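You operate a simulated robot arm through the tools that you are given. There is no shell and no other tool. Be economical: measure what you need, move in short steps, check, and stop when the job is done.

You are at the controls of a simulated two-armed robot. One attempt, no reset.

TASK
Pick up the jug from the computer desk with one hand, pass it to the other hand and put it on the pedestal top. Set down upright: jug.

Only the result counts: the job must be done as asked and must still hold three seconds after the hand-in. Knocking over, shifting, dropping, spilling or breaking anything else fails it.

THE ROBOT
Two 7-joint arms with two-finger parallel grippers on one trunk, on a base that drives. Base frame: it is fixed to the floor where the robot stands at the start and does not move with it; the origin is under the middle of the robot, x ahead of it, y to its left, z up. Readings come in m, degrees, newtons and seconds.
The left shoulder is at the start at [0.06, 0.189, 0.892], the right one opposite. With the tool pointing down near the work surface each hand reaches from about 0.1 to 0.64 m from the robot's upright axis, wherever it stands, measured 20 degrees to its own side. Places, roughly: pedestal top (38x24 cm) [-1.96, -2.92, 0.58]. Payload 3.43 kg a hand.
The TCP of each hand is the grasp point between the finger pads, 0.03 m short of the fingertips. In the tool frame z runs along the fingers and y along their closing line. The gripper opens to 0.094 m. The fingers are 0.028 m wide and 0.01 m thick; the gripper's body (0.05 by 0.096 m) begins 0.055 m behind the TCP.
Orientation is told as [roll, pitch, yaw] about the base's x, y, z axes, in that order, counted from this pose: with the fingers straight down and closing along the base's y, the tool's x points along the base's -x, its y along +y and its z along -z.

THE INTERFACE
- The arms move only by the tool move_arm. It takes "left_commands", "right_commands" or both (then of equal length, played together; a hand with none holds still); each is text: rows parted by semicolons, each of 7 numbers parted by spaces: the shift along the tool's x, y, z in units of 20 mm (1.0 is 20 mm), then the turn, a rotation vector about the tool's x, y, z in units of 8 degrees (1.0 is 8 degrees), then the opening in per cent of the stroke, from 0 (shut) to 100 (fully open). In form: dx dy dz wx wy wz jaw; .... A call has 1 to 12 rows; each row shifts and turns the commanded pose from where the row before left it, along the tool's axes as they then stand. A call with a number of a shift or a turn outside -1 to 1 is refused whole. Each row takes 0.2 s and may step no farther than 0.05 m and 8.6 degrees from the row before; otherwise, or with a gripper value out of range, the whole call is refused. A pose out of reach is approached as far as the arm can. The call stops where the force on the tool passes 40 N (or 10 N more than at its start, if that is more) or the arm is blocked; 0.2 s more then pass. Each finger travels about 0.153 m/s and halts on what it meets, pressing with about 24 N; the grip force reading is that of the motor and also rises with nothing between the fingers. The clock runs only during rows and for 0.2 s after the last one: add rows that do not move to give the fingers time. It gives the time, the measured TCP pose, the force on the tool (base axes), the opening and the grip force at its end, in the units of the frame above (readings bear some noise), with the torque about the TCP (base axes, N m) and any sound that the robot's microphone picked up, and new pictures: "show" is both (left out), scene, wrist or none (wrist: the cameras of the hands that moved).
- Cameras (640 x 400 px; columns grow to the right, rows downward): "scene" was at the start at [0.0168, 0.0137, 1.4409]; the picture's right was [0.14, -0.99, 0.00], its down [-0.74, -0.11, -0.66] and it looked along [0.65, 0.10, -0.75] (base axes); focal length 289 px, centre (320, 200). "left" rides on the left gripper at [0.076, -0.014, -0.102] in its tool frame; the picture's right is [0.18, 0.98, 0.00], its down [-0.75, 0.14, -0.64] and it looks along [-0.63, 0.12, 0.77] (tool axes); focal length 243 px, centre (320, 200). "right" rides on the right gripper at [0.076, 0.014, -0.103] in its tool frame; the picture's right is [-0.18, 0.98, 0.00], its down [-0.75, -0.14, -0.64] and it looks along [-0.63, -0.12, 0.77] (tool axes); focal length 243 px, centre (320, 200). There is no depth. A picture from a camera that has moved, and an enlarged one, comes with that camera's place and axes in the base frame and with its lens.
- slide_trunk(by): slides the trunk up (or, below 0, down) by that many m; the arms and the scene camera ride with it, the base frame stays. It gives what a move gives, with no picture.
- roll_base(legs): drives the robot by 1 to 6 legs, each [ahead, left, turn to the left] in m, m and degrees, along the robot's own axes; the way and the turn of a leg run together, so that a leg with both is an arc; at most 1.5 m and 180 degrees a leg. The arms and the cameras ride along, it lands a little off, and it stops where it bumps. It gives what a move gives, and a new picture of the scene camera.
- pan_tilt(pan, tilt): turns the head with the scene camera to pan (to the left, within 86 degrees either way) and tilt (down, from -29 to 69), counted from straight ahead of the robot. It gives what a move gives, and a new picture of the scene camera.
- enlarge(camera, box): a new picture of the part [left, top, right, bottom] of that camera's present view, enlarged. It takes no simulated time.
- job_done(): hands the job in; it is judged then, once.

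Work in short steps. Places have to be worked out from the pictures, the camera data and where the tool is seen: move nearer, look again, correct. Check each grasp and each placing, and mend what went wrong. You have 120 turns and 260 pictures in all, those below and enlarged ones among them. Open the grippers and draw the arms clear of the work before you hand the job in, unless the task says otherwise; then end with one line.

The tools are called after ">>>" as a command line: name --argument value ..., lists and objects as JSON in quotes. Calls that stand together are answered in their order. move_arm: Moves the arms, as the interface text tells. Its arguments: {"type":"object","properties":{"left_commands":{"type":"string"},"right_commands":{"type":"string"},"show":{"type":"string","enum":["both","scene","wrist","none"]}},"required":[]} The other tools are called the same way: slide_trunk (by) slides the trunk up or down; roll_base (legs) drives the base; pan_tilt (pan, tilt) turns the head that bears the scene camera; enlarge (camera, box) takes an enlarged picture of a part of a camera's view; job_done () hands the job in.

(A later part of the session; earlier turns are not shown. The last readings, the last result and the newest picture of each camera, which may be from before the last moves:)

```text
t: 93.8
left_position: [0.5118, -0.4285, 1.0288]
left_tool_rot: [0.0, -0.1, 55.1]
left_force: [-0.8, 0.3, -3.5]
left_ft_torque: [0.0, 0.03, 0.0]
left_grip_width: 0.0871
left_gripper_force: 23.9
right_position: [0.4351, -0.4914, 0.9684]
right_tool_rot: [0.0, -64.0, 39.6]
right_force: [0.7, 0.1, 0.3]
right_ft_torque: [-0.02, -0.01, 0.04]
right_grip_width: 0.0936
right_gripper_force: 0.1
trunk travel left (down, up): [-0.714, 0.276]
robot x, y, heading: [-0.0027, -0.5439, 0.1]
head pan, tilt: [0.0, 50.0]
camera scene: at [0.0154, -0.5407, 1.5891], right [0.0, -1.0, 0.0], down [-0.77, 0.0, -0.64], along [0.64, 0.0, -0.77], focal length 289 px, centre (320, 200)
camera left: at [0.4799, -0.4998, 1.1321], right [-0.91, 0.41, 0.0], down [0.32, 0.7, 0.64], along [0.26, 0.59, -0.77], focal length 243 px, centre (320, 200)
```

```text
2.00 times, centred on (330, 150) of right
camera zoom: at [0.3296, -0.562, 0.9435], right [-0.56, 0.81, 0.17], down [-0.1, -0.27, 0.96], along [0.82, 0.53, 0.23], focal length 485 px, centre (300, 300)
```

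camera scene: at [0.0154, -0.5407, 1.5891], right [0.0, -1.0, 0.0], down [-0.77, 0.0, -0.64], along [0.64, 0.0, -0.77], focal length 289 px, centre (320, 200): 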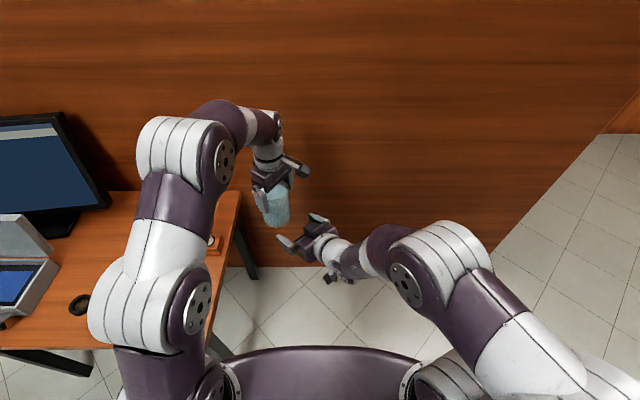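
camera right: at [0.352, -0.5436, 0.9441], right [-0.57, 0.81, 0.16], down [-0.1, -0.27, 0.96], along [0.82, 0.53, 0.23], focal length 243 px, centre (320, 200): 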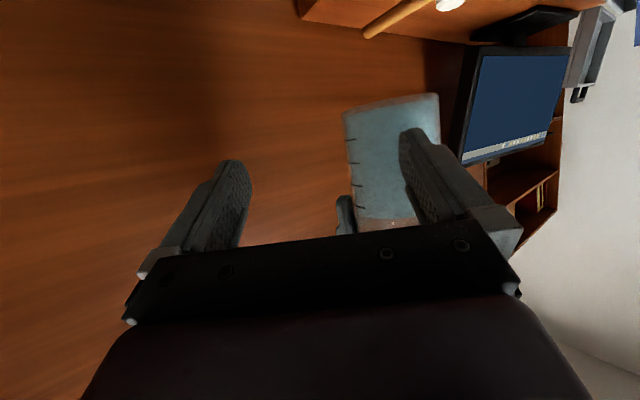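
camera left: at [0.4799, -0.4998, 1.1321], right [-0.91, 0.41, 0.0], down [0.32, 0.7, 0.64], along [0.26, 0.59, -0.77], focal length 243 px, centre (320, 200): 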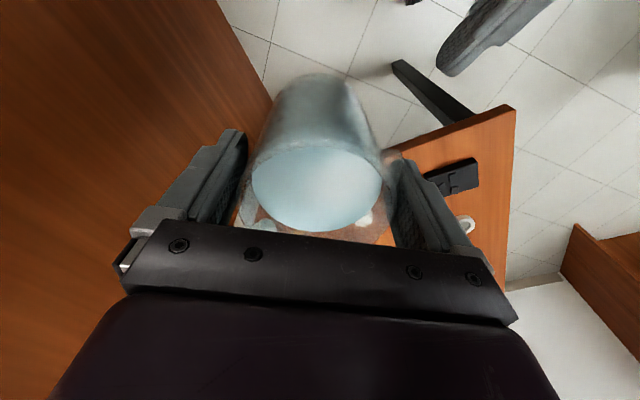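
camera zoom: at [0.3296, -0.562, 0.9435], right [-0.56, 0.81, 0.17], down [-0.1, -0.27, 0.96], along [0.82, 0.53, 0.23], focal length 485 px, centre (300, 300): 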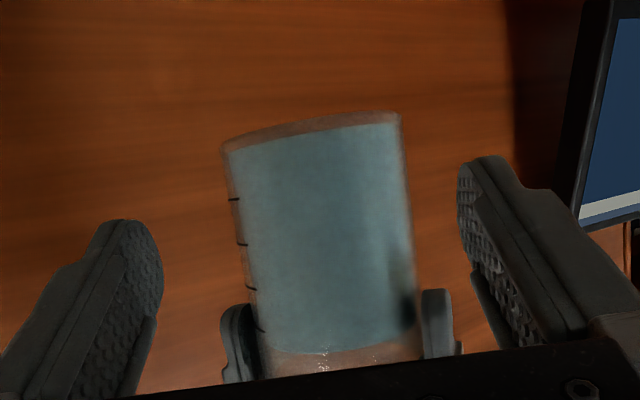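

Aligned: lateral offset is within 2.5 mm, right TCP 4.4 cm above the jug base, left fingertips well above. Approaching horizontally, 5 cm first.

>>> move_arm --right_commands "-0.27 0.03 0.56 0 0 0 100;-0.27 0.03 0.56 0 0 0 100;-0.27 0.03 0.56 0 0 0 100;-0.27 0.03 0.56 0 0 0 100;0 0 0 0 0 0 100" --show "wrist"

>>> enlarge --camera "scene" --box '[220, 120, 380, 300]'

```text
t: 95.0
left_position: [0.5119, -0.4284, 1.0292]
left_tool_rot: [-0.1, 0.0, 55.2]
left_force: [-0.2, 0.7, -4.2]
left_ft_torque: [0.01, 0.0, 0.0]
left_grip_width: 0.087
left_gripper_force: 24.4
right_position: [0.4713, -0.46, 0.9677]
right_tool_rot: [0.0, -64.0, 39.5]
right_force: [-0.1, -0.3, -0.8]
right_ft_torque: [-0.02, 0.01, 0.01]
right_grip_width: 0.0941
right_gripper_force: 0.0
trunk travel left (down, up): [-0.714, 0.276]
robot x, y, heading: [-0.0064, -0.5438, -0.2]
head pan, tilt: [0.0, 50.0]
camera right: at [0.3657, -0.5289, 0.9443], right [-0.56, 0.81, 0.17], down [-0.1, -0.27, 0.96], along [0.82, 0.53, 0.23], focal length 243 px, centre (320, 200)
```

right: 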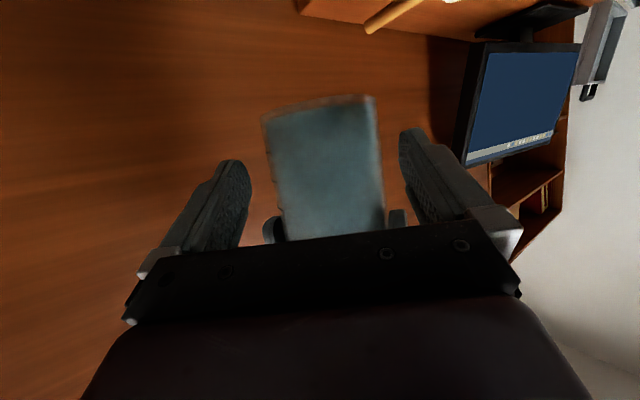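

```text
2.22 times, centred on (300, 210) of scene
camera zoom: at [0.015, -0.5411, 1.5891], right [0.0, -1.0, 0.0], down [-0.77, 0.0, -0.64], along [0.64, 0.0, -0.77], focal length 643 px, centre (364, 178)
```

zoom: 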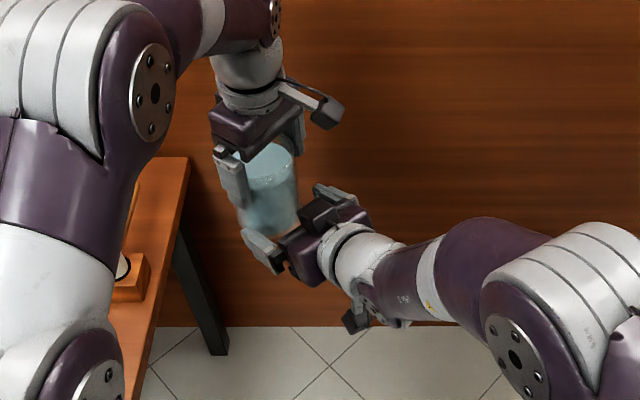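

Good clearance on both sides. Advancing the last 3.9 cm.

>>> move_arm --right_commands "-0.29 -0.03 0.59 0 0 0 100;-0.29 0 0.59 0 0 0 100;-0.29 0 0.59 0 0 0 100;0 0 0 0 0 0 100" --show "wrist"

>>> enlarge --camera "scene" --box '[220, 120, 380, 300]'

```text
t: 96.0
left_position: [0.5115, -0.4287, 1.0291]
left_tool_rot: [0.0, 0.0, 55.2]
left_force: [0.8, 0.4, -4.1]
left_ft_torque: [-0.03, 0.04, 0.02]
left_grip_width: 0.0867
left_gripper_force: 24.3
right_position: [0.5032, -0.4329, 0.9679]
right_tool_rot: [0.0, -64.0, 39.6]
right_force: [-0.2, -0.4, 0.5]
right_ft_torque: [0.02, 0.01, -0.01]
right_grip_width: 0.0936
right_gripper_force: 0.0
trunk travel left (down, up): [-0.714, 0.276]
robot x, y, heading: [-0.002, -0.5419, 0.3]
head pan, tilt: [0.0, 50.0]
camera right: at [0.3976, -0.5039, 0.9441], right [-0.56, 0.81, 0.17], down [-0.1, -0.27, 0.96], along [0.82, 0.53, 0.23], focal length 243 px, centre (320, 200)
```

right: 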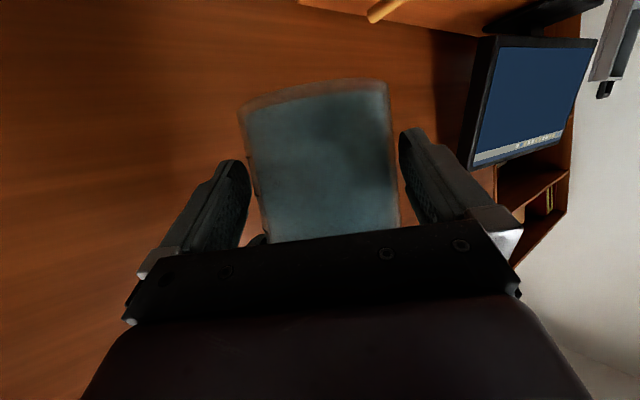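

```text
2.22 times, centred on (300, 210) of scene
camera zoom: at [0.0151, -0.541, 1.5891], right [0.0, -1.0, 0.0], down [-0.77, 0.0, -0.64], along [0.64, 0.0, -0.77], focal length 643 px, centre (364, 178)
```

zoom: 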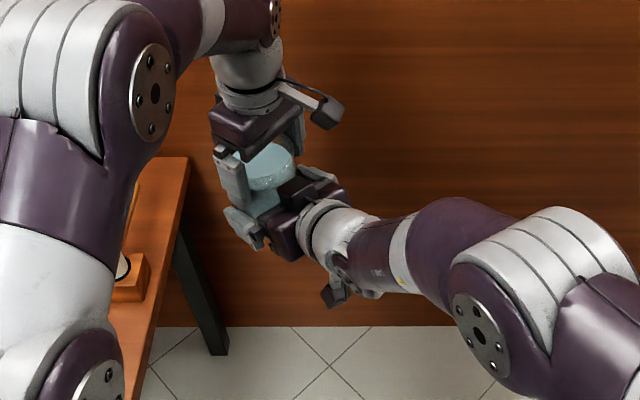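

In place: the TCP is about 9 mm short of the jug axis. Closing the right gripper slowly.

>>> move_arm --right_commands "0 0 0 0 0 0 94;0 0 0 0 0 0 90;0 0 0 0 0 0 86;0 0 0 0 0 0 82;0 0 0 0 0 0 78;0 0 0 0 0 0 70;0 0 0 0 0 0 55;0 0 0 0 0 0 45;0 0 0 0 0 0 45" --show "wrist"

>>> enlarge --camera "scene" --box '[220, 120, 380, 300]'

```text
t: 98.0
left_position: [0.5114, -0.4286, 1.0286]
left_tool_rot: [-0.1, 0.0, 55.2]
left_force: [12.8, -15.8, -2.9]
left_ft_torque: [-0.5, 0.05, -0.36]
left_grip_width: 0.0871
left_gripper_force: 23.7
right_position: [0.5037, -0.4339, 0.9681]
right_tool_rot: [0.0, -64.0, 39.6]
right_force: [-12.6, 15.7, -0.4]
right_ft_torque: [-0.52, -0.84, 0.58]
right_grip_width: 0.0833
right_gripper_force: 23.9
trunk travel left (down, up): [-0.714, 0.276]
robot x, y, heading: [-0.0042, -0.5442, 0.1]
head pan, tilt: [0.0, 50.0]
camera right: at [0.3975, -0.5039, 0.9438], right [-0.57, 0.81, 0.17], down [-0.1, -0.27, 0.96], along [0.82, 0.53, 0.23], focal length 243 px, centre (320, 200)
```

right: 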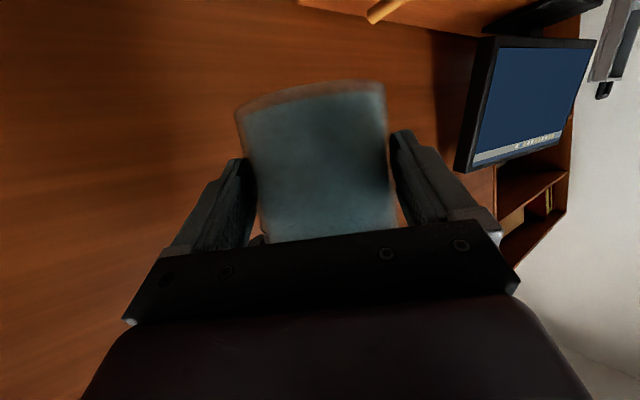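

```text
2.22 times, centred on (300, 210) of scene
camera zoom: at [0.0154, -0.5408, 1.5891], right [0.0, -1.0, 0.0], down [-0.77, 0.0, -0.64], along [0.64, 0.0, -0.77], focal length 643 px, centre (364, 178)
```

zoom: 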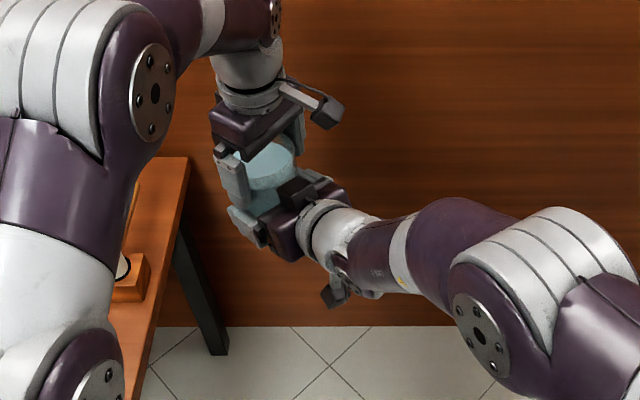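

Firm grip at 83 mm, but there's a 20 N lateral preload: the jug pushes the right hand toward +y tool. I'll relieve it by shifting the right hand slightly.

>>> move_arm --right_commands "0 0.05 0 0 0 0 45;0 0.05 0 0 0 0 45;0 0 0 0 0 0 45" --show "none"

```text
t: 98.8
left_position: [0.5126, -0.4277, 1.0273]
left_tool_rot: [0.0, -0.1, 55.3]
left_force: [1.0, -9.2, 2.3]
left_ft_torque: [-0.05, 0.17, -0.1]
left_grip_width: 0.087
left_gripper_force: 23.9
right_position: [0.5014, -0.4341, 0.9667]
right_tool_rot: [0.2, -64.0, 39.5]
right_force: [-2.1, 9.3, -2.7]
right_ft_torque: [-0.59, -0.17, 0.2]
right_grip_width: 0.0834
right_gripper_force: 23.8
trunk travel left (down, up): [-0.714, 0.276]
robot x, y, heading: [0.0003, -0.5402, -0.1]
head pan, tilt: [0.0, 50.0]
```

Reduced to about 9 N. Relieving the rest with a 1 mm shift of the left hand toward -y.

>>> move_arm --left_commands "0.05 -0.035 0 0 0 0 50;0 0 0 0 0 0 50" --show "none"

```text
t: 99.4
left_position: [0.5114, -0.4295, 1.0287]
left_tool_rot: [0.2, -0.1, 55.3]
left_force: [7.2, 8.2, -3.5]
left_ft_torque: [0.47, 0.01, -0.17]
left_grip_width: 0.0871
left_gripper_force: 23.7
right_position: [0.5019, -0.434, 0.9671]
right_tool_rot: [0.0, -63.9, 39.4]
right_force: [-7.2, -8.6, 0.3]
right_ft_torque: [0.0, -0.47, 0.11]
right_grip_width: 0.0833
right_gripper_force: 23.5
trunk travel left (down, up): [-0.714, 0.276]
robot x, y, heading: [-0.003, -0.543, -0.1]
head pan, tilt: [0.0, 50.0]
```

>>> move_arm --left_commands "-0.025 -0.005 0 0 0 0 50;0 0 0 0 0 0 50" --show "none"

```text
t: 100.0
left_position: [0.5121, -0.4286, 1.0287]
left_tool_rot: [0.1, 0.1, 55.3]
left_force: [-5.5, 7.6, 4.1]
left_ft_torque: [0.52, 0.47, -0.03]
left_grip_width: 0.0868
left_gripper_force: 24.1
right_position: [0.5016, -0.4328, 0.9672]
right_tool_rot: [0.2, -63.9, 39.6]
right_force: [4.9, -6.8, -3.5]
right_ft_torque: [-0.17, -0.09, -0.09]
right_grip_width: 0.0834
right_gripper_force: 23.7
trunk travel left (down, up): [-0.714, 0.276]
robot x, y, heading: [-0.0012, -0.5458, 0.1]
head pan, tilt: [0.0, 50.0]
```

Residual internal force is about 10 N and fluctuates with servo noise, which is acceptable. Opening the left gripper gradually.

>>> move_arm --left_commands "0 0 0 0 0 0 88;0 0 0 0 0 0 92;0 0 0 0 0 0 96;0 0 0 0 0 0 100;0 0 0 0 0 0 100" --show "wrist"

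>>> enlarge --camera "scene" --box '[220, 120, 380, 300]'

>>> enlarge --camera "right" --box '[160, 50, 480, 250]'

```text
t: 101.2
left_position: [0.5119, -0.4295, 1.0293]
left_tool_rot: [0.1, 0.1, 55.2]
left_force: [-0.1, -0.8, 0.1]
left_ft_torque: [-0.05, 0.01, -0.04]
left_grip_width: 0.0943
left_gripper_force: 0.1
right_position: [0.5033, -0.4331, 0.9667]
right_tool_rot: [0.0, -64.1, 39.5]
right_force: [0.8, 0.4, -2.1]
right_ft_torque: [-0.04, 0.1, 0.01]
right_grip_width: 0.0837
right_gripper_force: 23.6
trunk travel left (down, up): [-0.714, 0.276]
robot x, y, heading: [-0.0025, -0.5416, -0.2]
head pan, tilt: [0.0, 50.0]
camera left: at [0.4803, -0.5006, 1.1323], right [-0.91, 0.41, 0.0], down [0.31, 0.7, 0.64], along [0.26, 0.59, -0.77], focal length 243 px, centre (320, 200)
```

left: 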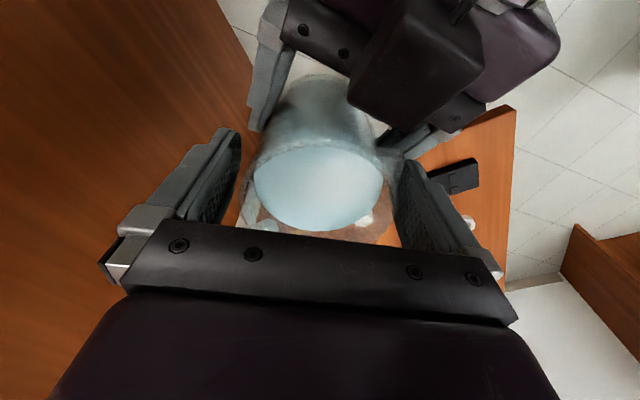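

```text
2.22 times, centred on (300, 210) of scene
camera zoom: at [0.0155, -0.5408, 1.5891], right [0.0, -1.0, 0.0], down [-0.77, 0.0, -0.64], along [0.64, 0.0, -0.77], focal length 643 px, centre (364, 178)
```

zoom: 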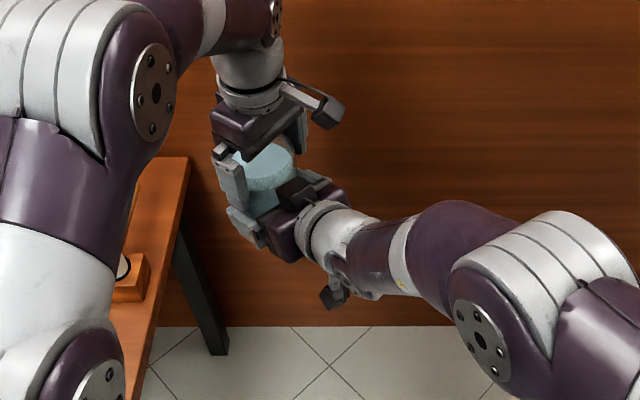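

```text
2.00 times, centred on (320, 150) of right
camera zoom: at [0.3963, -0.5028, 0.9437], right [-0.56, 0.81, 0.17], down [-0.1, -0.27, 0.96], along [0.82, 0.53, 0.23], focal length 485 px, centre (320, 300)
```

zoom: 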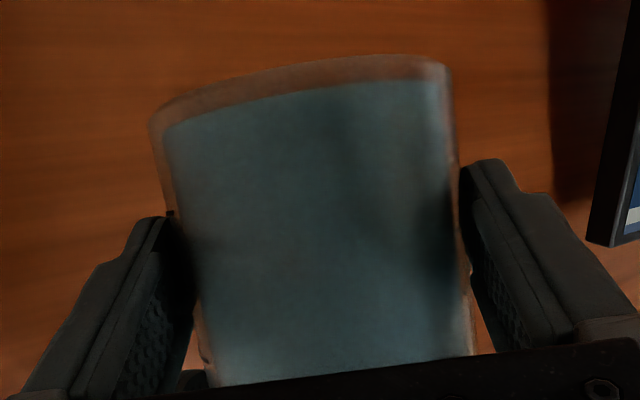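

The right hand holds the jug and the left carries no load. Lifting the left hand straight up.

>>> move_arm --left_commands "0 0 -0.2 0 0 0 100;0 0 -0.4 0 0 0 100;0 0 -0.6 0 0 0 100;0 0 -0.8 0 0 0 100;0 0 -1 0 0 0 100;0 0 -1 0 0 0 100;0 0 -1 0 0 0 100" --show "both"

>>> enlarge --camera "right" --box '[160, 50, 480, 250]'

```text
t: 103.0
left_position: [0.4783, -0.4243, 1.0776]
left_tool_rot: [-0.7, -0.2, 55.0]
left_force: [6.8, -7.9, -0.8]
left_ft_torque: [-0.19, -0.23, -0.24]
left_grip_width: 0.0938
left_gripper_force: 0.1
left hand out of reach, approached as far as the arm can: row 3, 4, 5, 6, 7
right_position: [0.5, -0.432, 0.9656]
right_tool_rot: [-0.8, -63.7, 40.9]
right_force: [-7.3, 7.4, -3.3]
right_ft_torque: [-0.68, -0.53, 0.09]
right_grip_width: 0.0928
right_gripper_force: 24.1
trunk travel left (down, up): [-0.714, 0.276]
robot x, y, heading: [-0.0026, -0.5455, 0.0]
head pan, tilt: [0.0, 50.0]
stopped in row 7 (right hand): the force on the tool passed its limit at 41 N (the readings are from after the stop); the commanded pose is now the measured one
camera scene: at [0.0157, -0.5409, 1.5891], right [0.0, -1.0, 0.0], down [-0.77, 0.0, -0.64], along [0.64, 0.0, -0.77], focal length 289 px, centre (320, 200)
camera left: at [0.444, -0.4959, 1.1814], right [-0.91, 0.41, -0.01], down [0.31, 0.7, 0.64], along [0.27, 0.58, -0.77], focal length 243 px, centre (320, 200)
```

scene: 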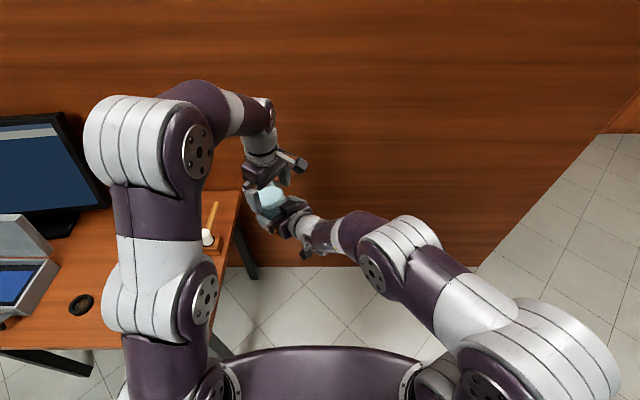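
left: 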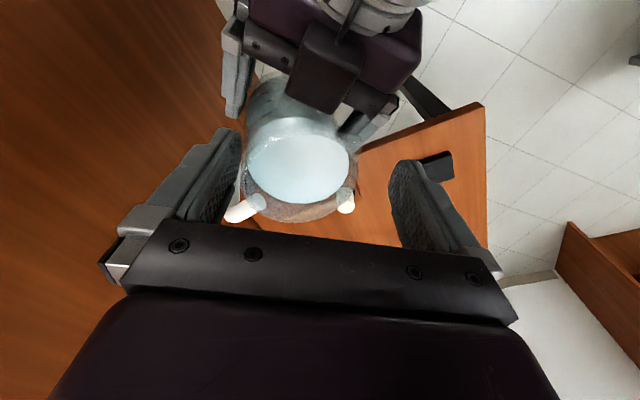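

```text
2.00 times, centred on (320, 150) of right
camera zoom: at [0.3949, -0.5021, 0.9426], right [-0.57, 0.8, 0.16], down [-0.1, -0.26, 0.96], along [0.81, 0.54, 0.23], focal length 485 px, centre (320, 300)
```

zoom: 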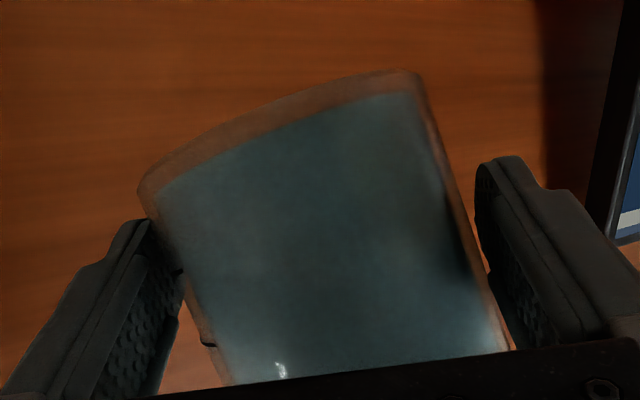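

The left arm hit its reach limit while rising and swung inward, and its finger has tilted the jug in the right grip. I'll reverse the left hand exactly along that path so the pads can square the jug up again.

>>> move_arm --left_commands "-0.12 -0.26 0.3 0 0 0 100;-0.12 -0.26 0.3 0 0 0 100;-0.12 -0.26 0.3 0 0 0 100;-0.12 -0.26 0.3 0 0 0 100;-0.12 -0.26 0.3 0 0 0 100;-0.12 -0.26 0.3 0 0 0 100;0 0 0 0 0 0 100" --show "both"

>>> enlarge --camera "right" --box '[160, 50, 480, 250]'

```text
t: 104.6
left_position: [0.5111, -0.4321, 1.0422]
left_tool_rot: [-0.6, -0.1, 55.1]
left_force: [0.0, -0.8, -0.8]
left_ft_torque: [-0.03, -0.02, -0.02]
left_grip_width: 0.0939
left_gripper_force: 0.0
right_position: [0.4999, -0.4312, 0.9678]
right_tool_rot: [-0.5, -64.0, 40.5]
right_force: [0.7, -0.5, -3.4]
right_ft_torque: [-0.06, -0.05, -0.02]
right_grip_width: 0.0833
right_gripper_force: 23.5
trunk travel left (down, up): [-0.714, 0.276]
robot x, y, heading: [-0.0029, -0.5447, -0.0]
head pan, tilt: [0.0, 50.0]
camera scene: at [0.0152, -0.5408, 1.5891], right [0.0, -1.0, 0.0], down [-0.77, 0.0, -0.64], along [0.64, 0.0, -0.77], focal length 289 px, centre (320, 200)
camera left: at [0.4773, -0.5025, 1.1452], right [-0.91, 0.41, -0.01], down [0.31, 0.7, 0.64], along [0.27, 0.58, -0.77], focal length 243 px, centre (320, 200)
```

scene: 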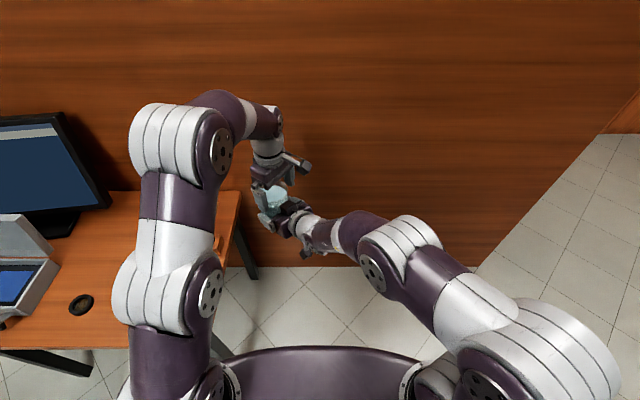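
left: 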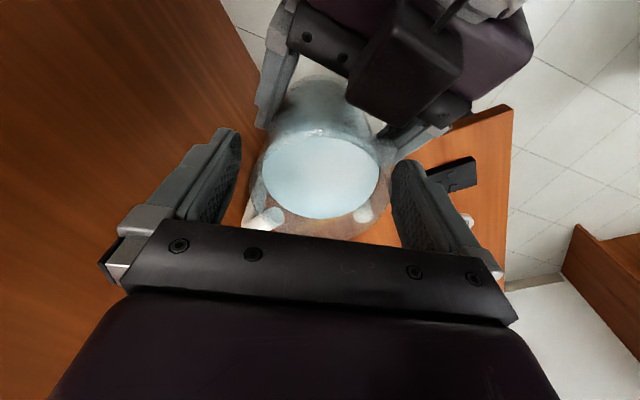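

```text
2.00 times, centred on (320, 150) of right
camera zoom: at [0.3954, -0.5022, 0.9435], right [-0.57, 0.81, 0.16], down [-0.1, -0.26, 0.96], along [0.82, 0.53, 0.23], focal length 485 px, centre (320, 300)
```

zoom: 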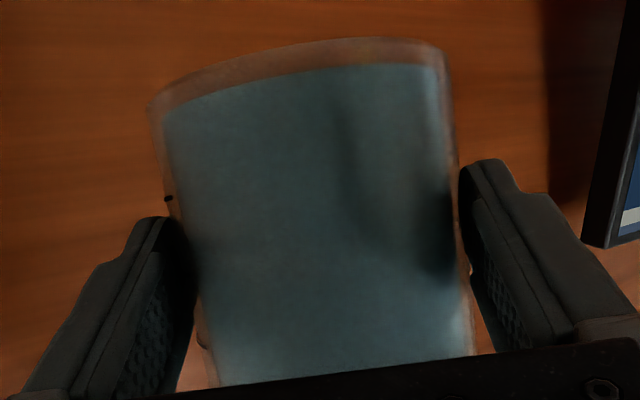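

Recovered: the grip is back to 83.3 mm and the forces are clean. Now I'll lower the right hand and jug away from the still left hand, in small steps to watch for reach limits.

>>> move_arm --right_commands "0.15 0 0.073 0 0 0 45;0.3 0 0.146 0 0 0 45;0.3 0 0.146 0 0 0 45;0 0 0 0 0 0 45" --show "none"

```text
t: 105.6
left_position: [0.5107, -0.4315, 1.0439]
left_tool_rot: [-0.5, -0.1, 55.2]
left_force: [0.4, -0.1, 0.0]
left_ft_torque: [0.01, 0.01, 0.03]
left_grip_width: 0.094
left_gripper_force: 0.0
right_position: [0.501, -0.432, 0.9502]
right_tool_rot: [-0.5, -63.8, 40.5]
right_force: [0.4, 0.4, -4.0]
right_ft_torque: [-0.07, 0.05, 0.04]
right_grip_width: 0.0832
right_gripper_force: 23.2
trunk travel left (down, up): [-0.714, 0.276]
robot x, y, heading: [-0.003, -0.5453, -0.2]
head pan, tilt: [0.0, 50.0]
```

Moves straight down cleanly. Continuing down another 7 cm.

>>> move_arm --right_commands "0.3 0 0.146 0 0 0 45;0.45 0 0.219 0 0 0 45;0.45 0 0.219 0 0 0 45;0.45 0 0.219 0 0 0 45;0.45 0 0.219 0 0 0 45;0.45 0 0.219 0 0 0 45;0.45 0 0.219 0 0 0 45;0.3 0 0.146 0 0 0 45;0.15 0 0.073 0 0 0 45;0 0 0 0 0 0 45" --show "both"

>>> enlarge --camera "left" --box '[200, 0, 460, 240]'

```text
t: 107.8
left_position: [0.5105, -0.4321, 1.0417]
left_tool_rot: [-0.5, -0.1, 55.1]
left_force: [-0.4, -0.1, -0.4]
left_ft_torque: [-0.01, 0.0, 0.02]
left_grip_width: 0.0941
left_gripper_force: 0.1
right_position: [0.4969, -0.4429, 0.885]
right_tool_rot: [-0.3, -63.9, 40.4]
right_force: [0.3, 0.1, -3.4]
right_ft_torque: [0.0, 0.07, 0.01]
right_grip_width: 0.083
right_gripper_force: 23.6
right hand out of reach, approached as far as the arm can: row 4, 5, 7, 8
trunk travel left (down, up): [-0.714, 0.276]
robot x, y, heading: [-0.0044, -0.541, 0.1]
head pan, tilt: [0.0, 50.0]
camera scene: at [0.0155, -0.5408, 1.5891], right [0.0, -1.0, 0.0], down [-0.77, 0.0, -0.64], along [0.64, 0.0, -0.77], focal length 289 px, centre (320, 200)
camera right: at [0.3927, -0.5135, 0.8614], right [-0.57, 0.8, 0.16], down [-0.1, -0.26, 0.96], along [0.81, 0.53, 0.23], focal length 243 px, centre (320, 200)
```

scene: 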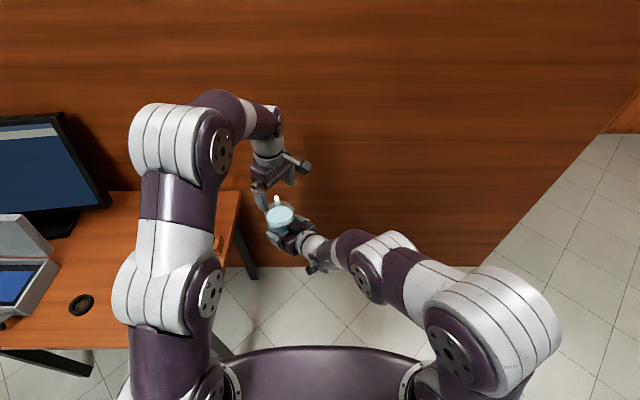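
right: 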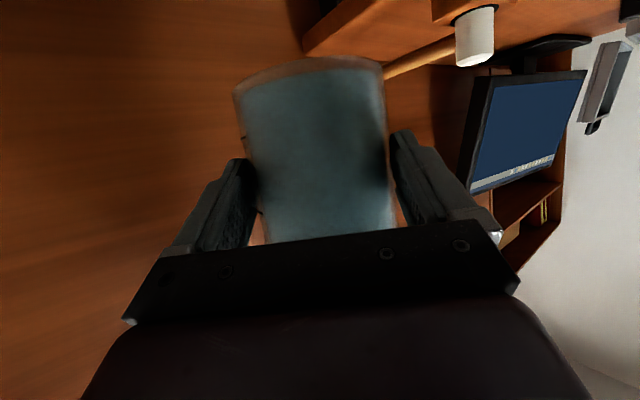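

```text
1.67 times, centred on (330, 120) of left
camera zoom: at [0.4775, -0.5025, 1.1454], right [-0.91, 0.41, -0.01], down [0.31, 0.7, 0.64], along [0.27, 0.58, -0.77], focal length 404 px, centre (303, 333)
```

zoom: 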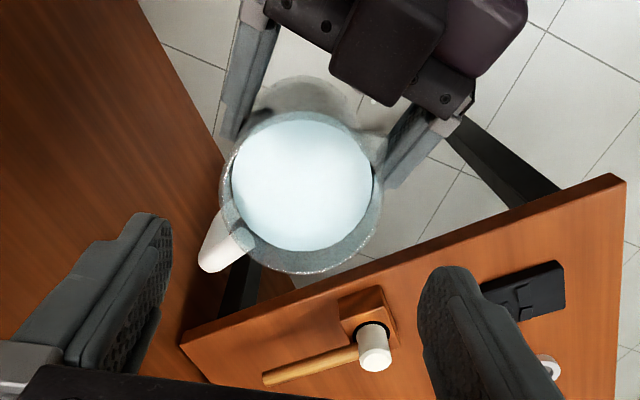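

The left hand is clear above. The rim and base positions in its view indicate the jug is upright, with the water intact. It seems to have slid about 1 cm down in the right grip. Retracting the left hand back toward the robot's left side.

>>> move_arm --left_commands "-0.23 0.97 -0.1 0 0 0 100;-0.23 0.97 -0.2 0 0 0 100;-0.23 0.97 -0.2 0 0 0 100;-0.23 0.97 -0.2 0 0 0 100;-0.23 0.97 -0.2 0 0 0 100;-0.23 0.97 -0.2 0 0 0 100;-0.23 0.97 -0.2 0 0 0 100;-0.23 0.97 -0.2 0 0 0 100;-0.23 0.97 -0.2 0 0 0 100;-0.23 0.97 -0.2 0 0 0 100;-0.23 0.97 -0.2 0 0 0 100;-0.23 0.97 -0.2 0 0 0 100" --show "both"

>>> enlarge --camera "scene" --box '[220, 150, 380, 300]'

```text
t: 110.4
left_position: [0.3503, -0.2514, 1.086]
left_tool_rot: [-0.6, -0.2, 55.2]
left_force: [0.2, 0.5, -0.4]
left_ft_torque: [-0.02, 0.0, 0.01]
left_grip_width: 0.0941
left_gripper_force: 0.0
right_position: [0.4975, -0.4423, 0.8866]
right_tool_rot: [-0.3, -63.9, 40.5]
right_force: [-0.5, 0.1, -4.3]
right_ft_torque: [-0.06, 0.05, -0.01]
right_grip_width: 0.0831
right_gripper_force: 23.7
trunk travel left (down, up): [-0.714, 0.276]
robot x, y, heading: [-0.0021, -0.5447, -0.2]
head pan, tilt: [0.0, 50.0]
camera scene: at [0.0147, -0.5405, 1.5891], right [0.0, -1.0, 0.0], down [-0.77, 0.0, -0.64], along [0.64, 0.0, -0.77], focal length 289 px, centre (320, 200)
camera left: at [0.3172, -0.3224, 1.1898], right [-0.91, 0.41, -0.01], down [0.31, 0.7, 0.64], along [0.27, 0.58, -0.77], focal length 243 px, centre (320, 200)
```

scene: 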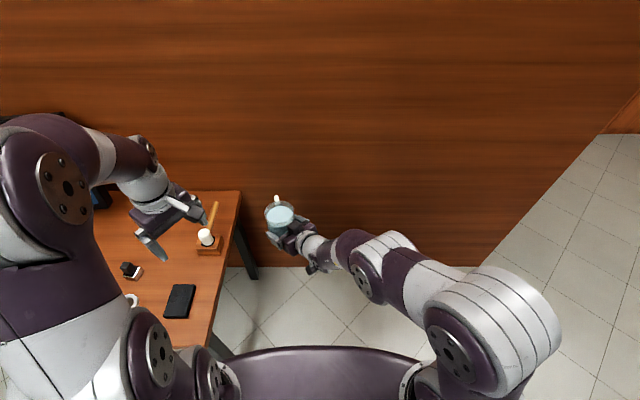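
left: 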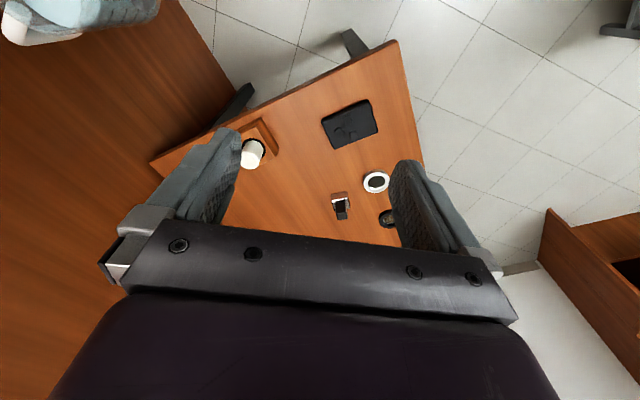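

```text
2.67 times, centred on (300, 225) of scene
camera zoom: at [0.0147, -0.5405, 1.5891], right [0.0, -1.0, 0.0], down [-0.77, 0.0, -0.64], along [0.64, 0.0, -0.77], focal length 771 px, centre (373, 133)
```

zoom: 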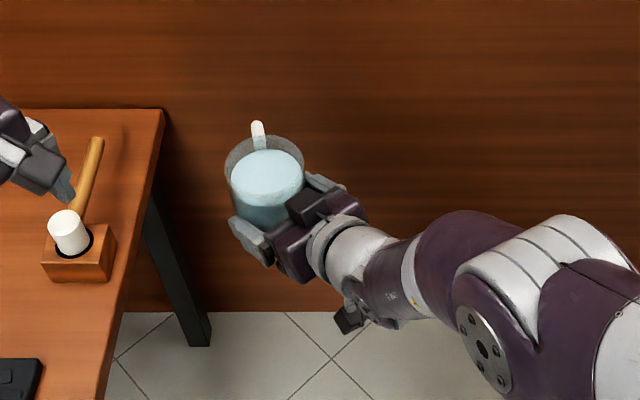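

The jug is level and well held. Turning the base right 90° on the spot (nothing within about 0.7 m) to view the route to the pedestal.

>>> roll_base --legs '[[0, 0, -45]]'

>>> pan_tilt --pan -60 --tilt 25

```text
t: 112.8
left_position: [0.4539, -0.591, 1.0865]
left_tool_rot: [-0.5, -0.2, 9.7]
left_force: [-0.5, -0.5, -0.7]
left_ft_torque: [-0.03, 0.02, -0.01]
left_grip_width: 0.0939
left_gripper_force: 0.1
right_position: [0.4212, -0.8274, 0.8847]
right_tool_rot: [-0.4, -63.8, -5.0]
right_force: [-0.4, -0.3, -2.9]
right_ft_torque: [-0.04, 0.08, 0.0]
right_grip_width: 0.0829
right_gripper_force: 24.5
trunk travel left (down, up): [-0.714, 0.276]
robot x, y, heading: [-0.0019, -0.5394, -45.6]
head pan, tilt: [0.0, 50.0]
camera scene: at [0.0103, -0.5534, 1.5891], right [-0.71, -0.7, 0.0], down [-0.54, 0.55, -0.64], along [0.45, -0.46, -0.77], focal length 289 px, centre (320, 200)
```

scene: 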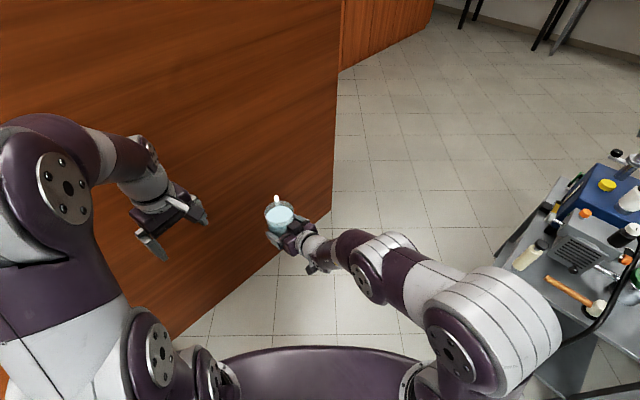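

```text
t: 114.1
left_position: [0.4531, -0.5903, 1.0866]
left_tool_rot: [-0.5, -0.1, 9.6]
left_force: [-0.4, -0.3, -0.4]
left_ft_torque: [-0.02, -0.02, -0.01]
left_grip_width: 0.0943
left_gripper_force: 0.0
right_position: [0.4202, -0.8283, 0.8848]
right_tool_rot: [-0.3, -64.0, -5.0]
right_force: [-0.5, -0.4, -3.7]
right_ft_torque: [0.01, 0.08, -0.02]
right_grip_width: 0.0834
right_gripper_force: 24.2
trunk travel left (down, up): [-0.714, 0.276]
robot x, y, heading: [0.0002, -0.5379, -45.6]
head pan, tilt: [-60.0, 25.0]
camera scene: at [-0.0682, -0.5872, 1.6266], right [-0.96, 0.27, 0.0], down [0.11, 0.41, -0.91], along [-0.24, -0.87, -0.42], focal length 289 px, centre (320, 200)
```

scene: 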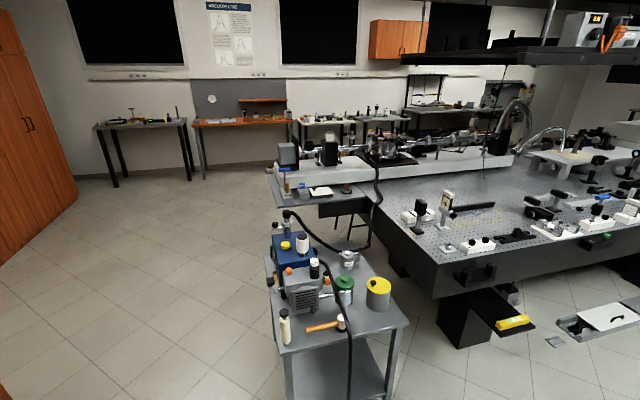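

The given pedestal place projects to about (437, 180) in this view. I'll enlarge that region.

>>> enlarge --camera "scene" --box '[340, 110, 540, 290]'

>>> enlarge --camera "scene" --box '[500, 100, 640, 360]'

```text
2.22 times, centred on (440, 200) of scene
camera zoom: at [-0.0682, -0.5872, 1.6266], right [-0.96, 0.27, 0.0], down [0.11, 0.41, -0.91], along [-0.24, -0.87, -0.42], focal length 643 px, centre (53, 200)
```

zoom: 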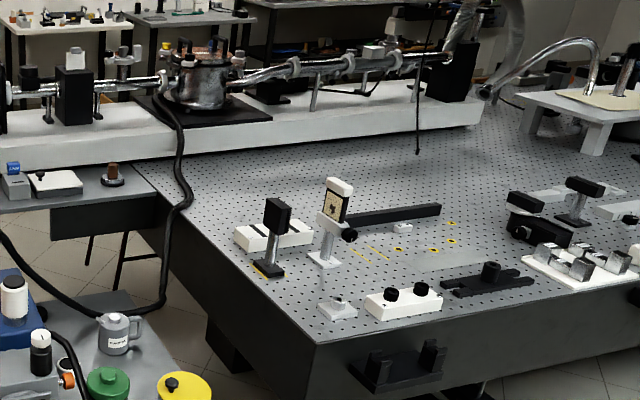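

```text
1.54 times, centred on (570, 230) of scene
camera zoom: at [-0.0682, -0.5872, 1.6266], right [-0.96, 0.27, 0.0], down [0.11, 0.41, -0.91], along [-0.24, -0.87, -0.42], focal length 445 px, centre (-65, 154)
```

zoom: 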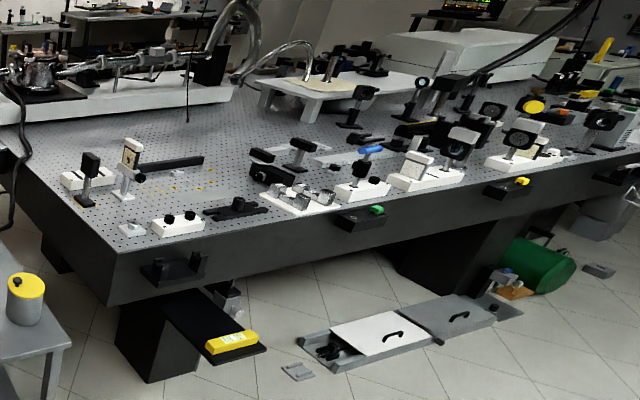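

The pedestal place (-1.96, -2.92) lies behind the large optical table (top z≈0.9, x < -0.78, y between about -1.3 and -2.4). So I'll go down the aisle between the cart (x < -0.12) and the wooden partition (x = 0.83, ending near y = -1.5). First I'll turn to face -y.

>>> roll_base --legs '[[0, 0, -44.4]]'

>>> pan_tilt --pan 60 --tilt 50

>>> pan_tilt --pan -40 --tilt 45

```text
t: 116.6
left_position: [0.2884, -0.8972, 1.0856]
left_tool_rot: [-0.5, -0.3, -35.0]
left_force: [-0.3, -0.1, 0.1]
left_ft_torque: [0.01, 0.01, 0.01]
left_grip_width: 0.0939
left_gripper_force: 0.1
right_position: [0.0978, -1.0425, 0.8852]
right_tool_rot: [-0.3, -63.9, -49.7]
right_force: [-1.0, -0.4, -3.6]
right_ft_torque: [0.08, 0.07, 0.01]
right_grip_width: 0.0828
right_gripper_force: 23.9
trunk travel left (down, up): [-0.714, 0.276]
robot x, y, heading: [-0.0047, -0.5428, -90.2]
head pan, tilt: [-60.0, 25.0]
camera scene: at [-0.0818, -0.5273, 1.6266], right [-0.5, 0.87, 0.0], down [0.37, 0.21, -0.91], along [-0.79, -0.45, -0.42], focal length 289 px, centre (320, 200)
```

scene: 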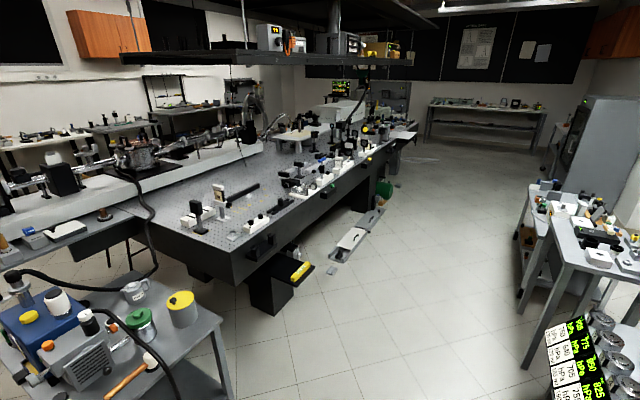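

```text
t: 118.6
left_position: [0.2895, -0.8979, 1.0862]
left_tool_rot: [-0.6, -0.1, -35.1]
left_force: [0.0, -0.3, 0.1]
left_ft_torque: [-0.01, 0.02, 0.02]
left_grip_width: 0.0939
left_gripper_force: 0.1
right_position: [0.0973, -1.0418, 0.8845]
right_tool_rot: [-0.3, -63.9, -49.8]
right_force: [0.0, -0.9, -3.2]
right_ft_torque: [0.05, 0.09, -0.04]
right_grip_width: 0.0832
right_gripper_force: 24.7
trunk travel left (down, up): [-0.714, 0.276]
robot x, y, heading: [0.0002, -0.544, -90.2]
head pan, tilt: [60.0, 50.0]
camera scene: at [0.0647, -0.5204, 1.5891], right [-0.5, -0.86, 0.0], down [-0.66, 0.39, -0.64], along [0.56, -0.32, -0.77], focal length 289 px, centre (320, 200)
```

scene: 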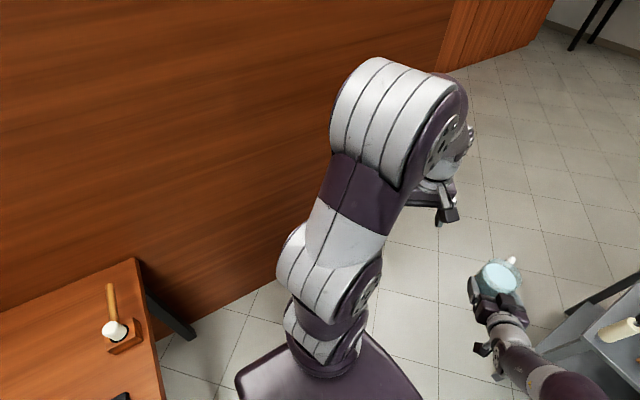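

```text
t: 120.3
left_position: [0.2894, -0.8975, 1.087]
left_tool_rot: [-0.5, -0.2, -35.1]
left_force: [0.0, -0.4, 0.8]
left_ft_torque: [-0.01, 0.0, 0.02]
left_grip_width: 0.0941
left_gripper_force: 0.2
right_position: [0.0982, -1.0427, 0.885]
right_tool_rot: [-0.2, -64.0, -49.6]
right_force: [-0.2, -0.5, -3.2]
right_ft_torque: [0.08, 0.07, 0.05]
right_grip_width: 0.0832
right_gripper_force: 23.8
trunk travel left (down, up): [-0.714, 0.276]
robot x, y, heading: [-0.0007, -0.5418, -90.2]
head pan, tilt: [-40.0, 45.0]
camera scene: at [-0.0542, -0.5437, 1.596], right [-0.76, 0.65, 0.0], down [0.46, 0.54, -0.71], along [-0.46, -0.54, -0.71], focal length 289 px, centre (320, 200)
```

scene: 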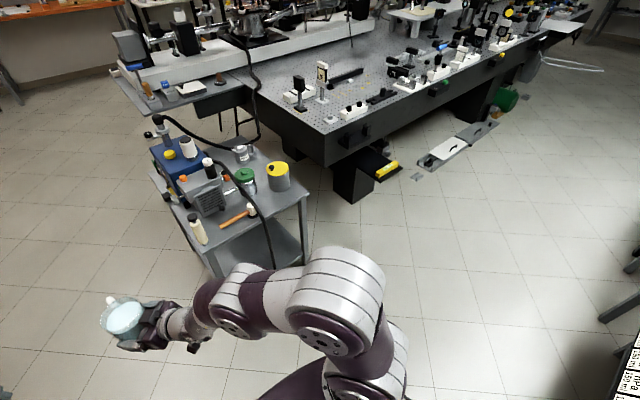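

The aisle is clear. The arms extend about 0.4 m left and 0.3 m right, so I'll drive along x≈0.28: shift left 0.28, then ahead 1.2 m.

>>> roll_base --legs '[[0, 0.28, 0], [1.2, 0, 0]]'

>>> pan_tilt --pan -45 --tilt 25

```text
t: 128.1
left_position: [0.5492, -2.1167, 1.0864]
left_tool_rot: [-0.5, -0.2, -35.7]
left_force: [0.5, 0.7, 0.1]
left_ft_torque: [0.01, -0.01, 0.04]
left_grip_width: 0.0939
left_gripper_force: 0.0
right_position: [0.3563, -2.2612, 0.8855]
right_tool_rot: [-0.2, -63.9, -50.3]
right_force: [0.6, 0.4, -4.4]
right_ft_torque: [0.11, 0.05, -0.01]
right_grip_width: 0.0833
right_gripper_force: 24.4
trunk travel left (down, up): [-0.714, 0.276]
robot x, y, heading: [0.2636, -1.7618, -91.0]
head pan, tilt: [-40.0, 45.0]
camera scene: at [0.2098, -1.761, 1.596], right [-0.76, 0.65, 0.0], down [0.46, 0.54, -0.71], along [-0.46, -0.53, -0.71], focal length 289 px, centre (320, 200)
```

scene: 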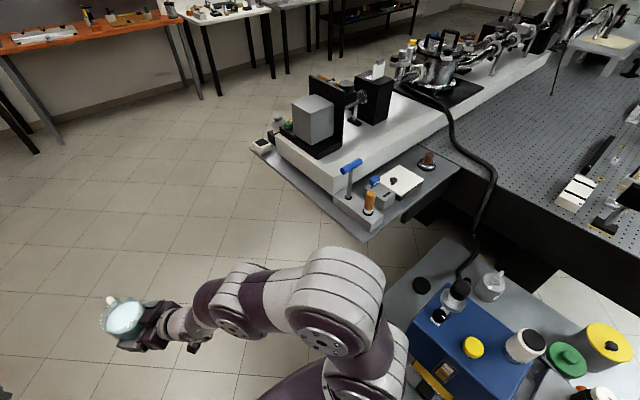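

```text
t: 128.9
left_position: [0.5485, -2.1179, 1.0871]
left_tool_rot: [-0.5, -0.2, -35.6]
left_force: [-0.3, 0.7, 0.8]
left_ft_torque: [0.0, 0.0, 0.0]
left_grip_width: 0.0941
left_gripper_force: 0.2
right_position: [0.3565, -2.2604, 0.8855]
right_tool_rot: [-0.3, -63.9, -50.3]
right_force: [-0.3, 0.3, -3.3]
right_ft_torque: [0.08, 0.0, -0.02]
right_grip_width: 0.0828
right_gripper_force: 24.0
trunk travel left (down, up): [-0.714, 0.276]
robot x, y, heading: [0.2613, -1.7573, -90.6]
head pan, tilt: [-45.0, 25.0]
camera scene: at [0.1969, -1.7635, 1.6265], right [-0.7, 0.72, 0.0], down [0.3, 0.3, -0.91], along [-0.65, -0.63, -0.42], focal length 289 px, centre (320, 200)
```

scene: 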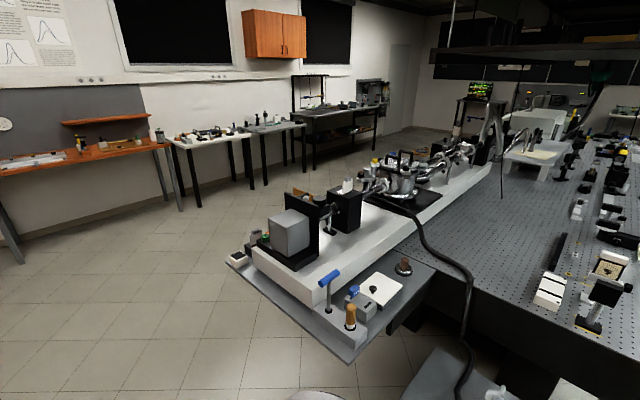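

The pedestal is still hidden behind the granite beam and table. Continuing ahead 1.5 m past the tray corner (-0.22, -2.71), with a small left bias, then looking right.

>>> roll_base --legs '[[0, 0.05, 0.8], [1.5, 0, 0]]'

>>> pan_tilt --pan -80 --tilt 30

```text
t: 136.8
left_position: [0.6212, -3.6037, 1.0867]
left_tool_rot: [-0.5, -0.2, -34.0]
left_force: [-0.6, -0.7, -0.2]
left_ft_torque: [0.0, -0.01, -0.02]
left_grip_width: 0.094
left_gripper_force: 0.1
right_position: [0.4327, -3.7538, 0.8851]
right_tool_rot: [-0.3, -63.7, -48.6]
right_force: [-0.3, -0.5, -3.4]
right_ft_torque: [0.07, 0.07, -0.01]
right_grip_width: 0.0832
right_gripper_force: 24.3
trunk travel left (down, up): [-0.714, 0.276]
robot x, y, heading: [0.3203, -3.2562, -88.9]
head pan, tilt: [-45.0, 25.0]
camera scene: at [0.258, -3.2602, 1.6266], right [-0.72, 0.69, 0.0], down [0.29, 0.3, -0.91], along [-0.63, -0.65, -0.42], focal length 289 px, centre (320, 200)
```

scene: 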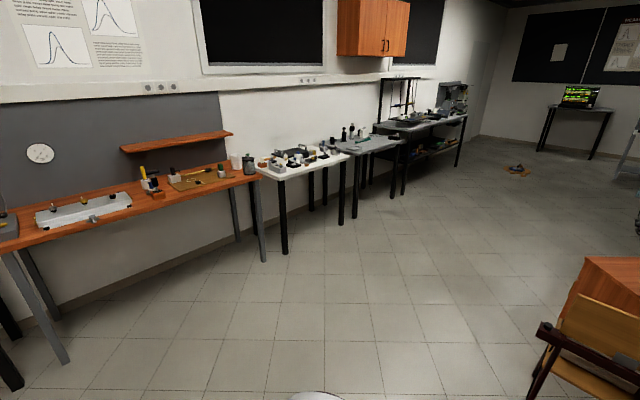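

```text
t: 137.8
left_position: [0.6203, -3.6045, 1.0869]
left_tool_rot: [-0.4, -0.1, -33.8]
left_force: [-0.5, -0.2, 0.2]
left_ft_torque: [0.01, 0.01, 0.02]
left_grip_width: 0.0939
left_gripper_force: 0.0
right_position: [0.4317, -3.7521, 0.8852]
right_tool_rot: [-0.3, -63.8, -48.6]
right_force: [0.2, 0.6, -3.5]
right_ft_torque: [0.05, 0.02, 0.01]
right_grip_width: 0.0832
right_gripper_force: 24.1
trunk travel left (down, up): [-0.714, 0.276]
robot x, y, heading: [0.3237, -3.2569, -89.0]
head pan, tilt: [-80.0, 30.0]
camera scene: at [0.2332, -3.2112, 1.6187], right [-0.19, 0.98, 0.0], down [0.49, 0.1, -0.87], along [-0.85, -0.17, -0.5], focal length 289 px, centre (320, 200)
```

scene: 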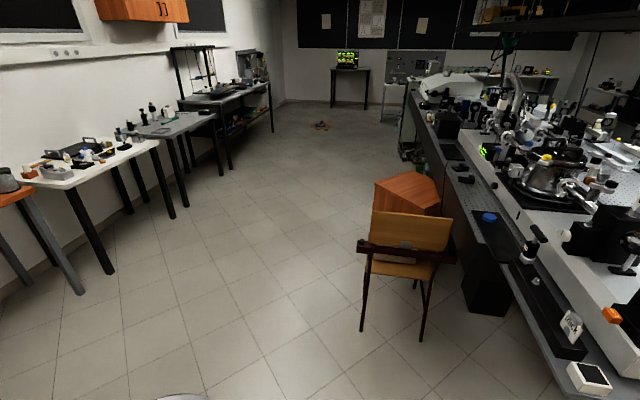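

Found it: a wooden pedestal at about (407, 188) behind a wooden chair. I'll enlarge it to plan the approach from the -y side.

>>> enlarge --camera "scene" --box '[330, 130, 490, 350]'

```text
1.82 times, centred on (410, 240) of scene
camera zoom: at [0.2332, -3.2112, 1.6187], right [-0.19, 0.98, 0.0], down [0.49, 0.1, -0.87], along [-0.85, -0.17, -0.5], focal length 526 px, centre (156, 127)
```

zoom: 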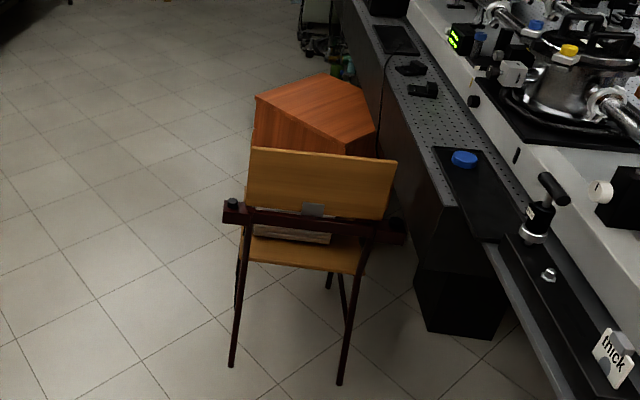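

The pedestal and chair are located (nearest chair foot ≈ (-0.95, -3.18)). I'll go ahead to y≈-3.75, then strafe right to x≈-1.93, well clear of both.

>>> roll_base --legs '[[0.48, 0, -1], [0, -1.3, 0], [0, -0.95, 0]]'

```text
t: 151.4
left_position: [-1.6522, -4.0743, 1.0873]
left_tool_rot: [-0.6, -0.3, -35.1]
left_force: [-0.2, -0.6, 0.3]
left_ft_torque: [0.02, 0.0, 0.02]
left_grip_width: 0.094
left_gripper_force: 0.0
right_position: [-1.8454, -4.2196, 0.8838]
right_tool_rot: [-0.3, -63.8, -49.7]
right_force: [-0.7, 0.4, -2.9]
right_ft_torque: [0.05, 0.04, 0.03]
right_grip_width: 0.0831
right_gripper_force: 23.8
trunk travel left (down, up): [-0.714, 0.276]
robot x, y, heading: [-1.9417, -3.7213, -90.2]
head pan, tilt: [-80.0, 30.0]
camera scene: at [-2.0333, -3.6742, 1.6186], right [-0.17, 0.99, 0.0], down [0.49, 0.09, -0.87], along [-0.85, -0.15, -0.5], focal length 289 px, centre (320, 200)
```

scene: 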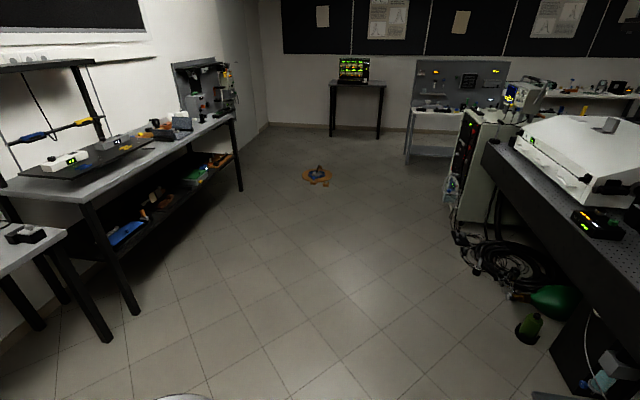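

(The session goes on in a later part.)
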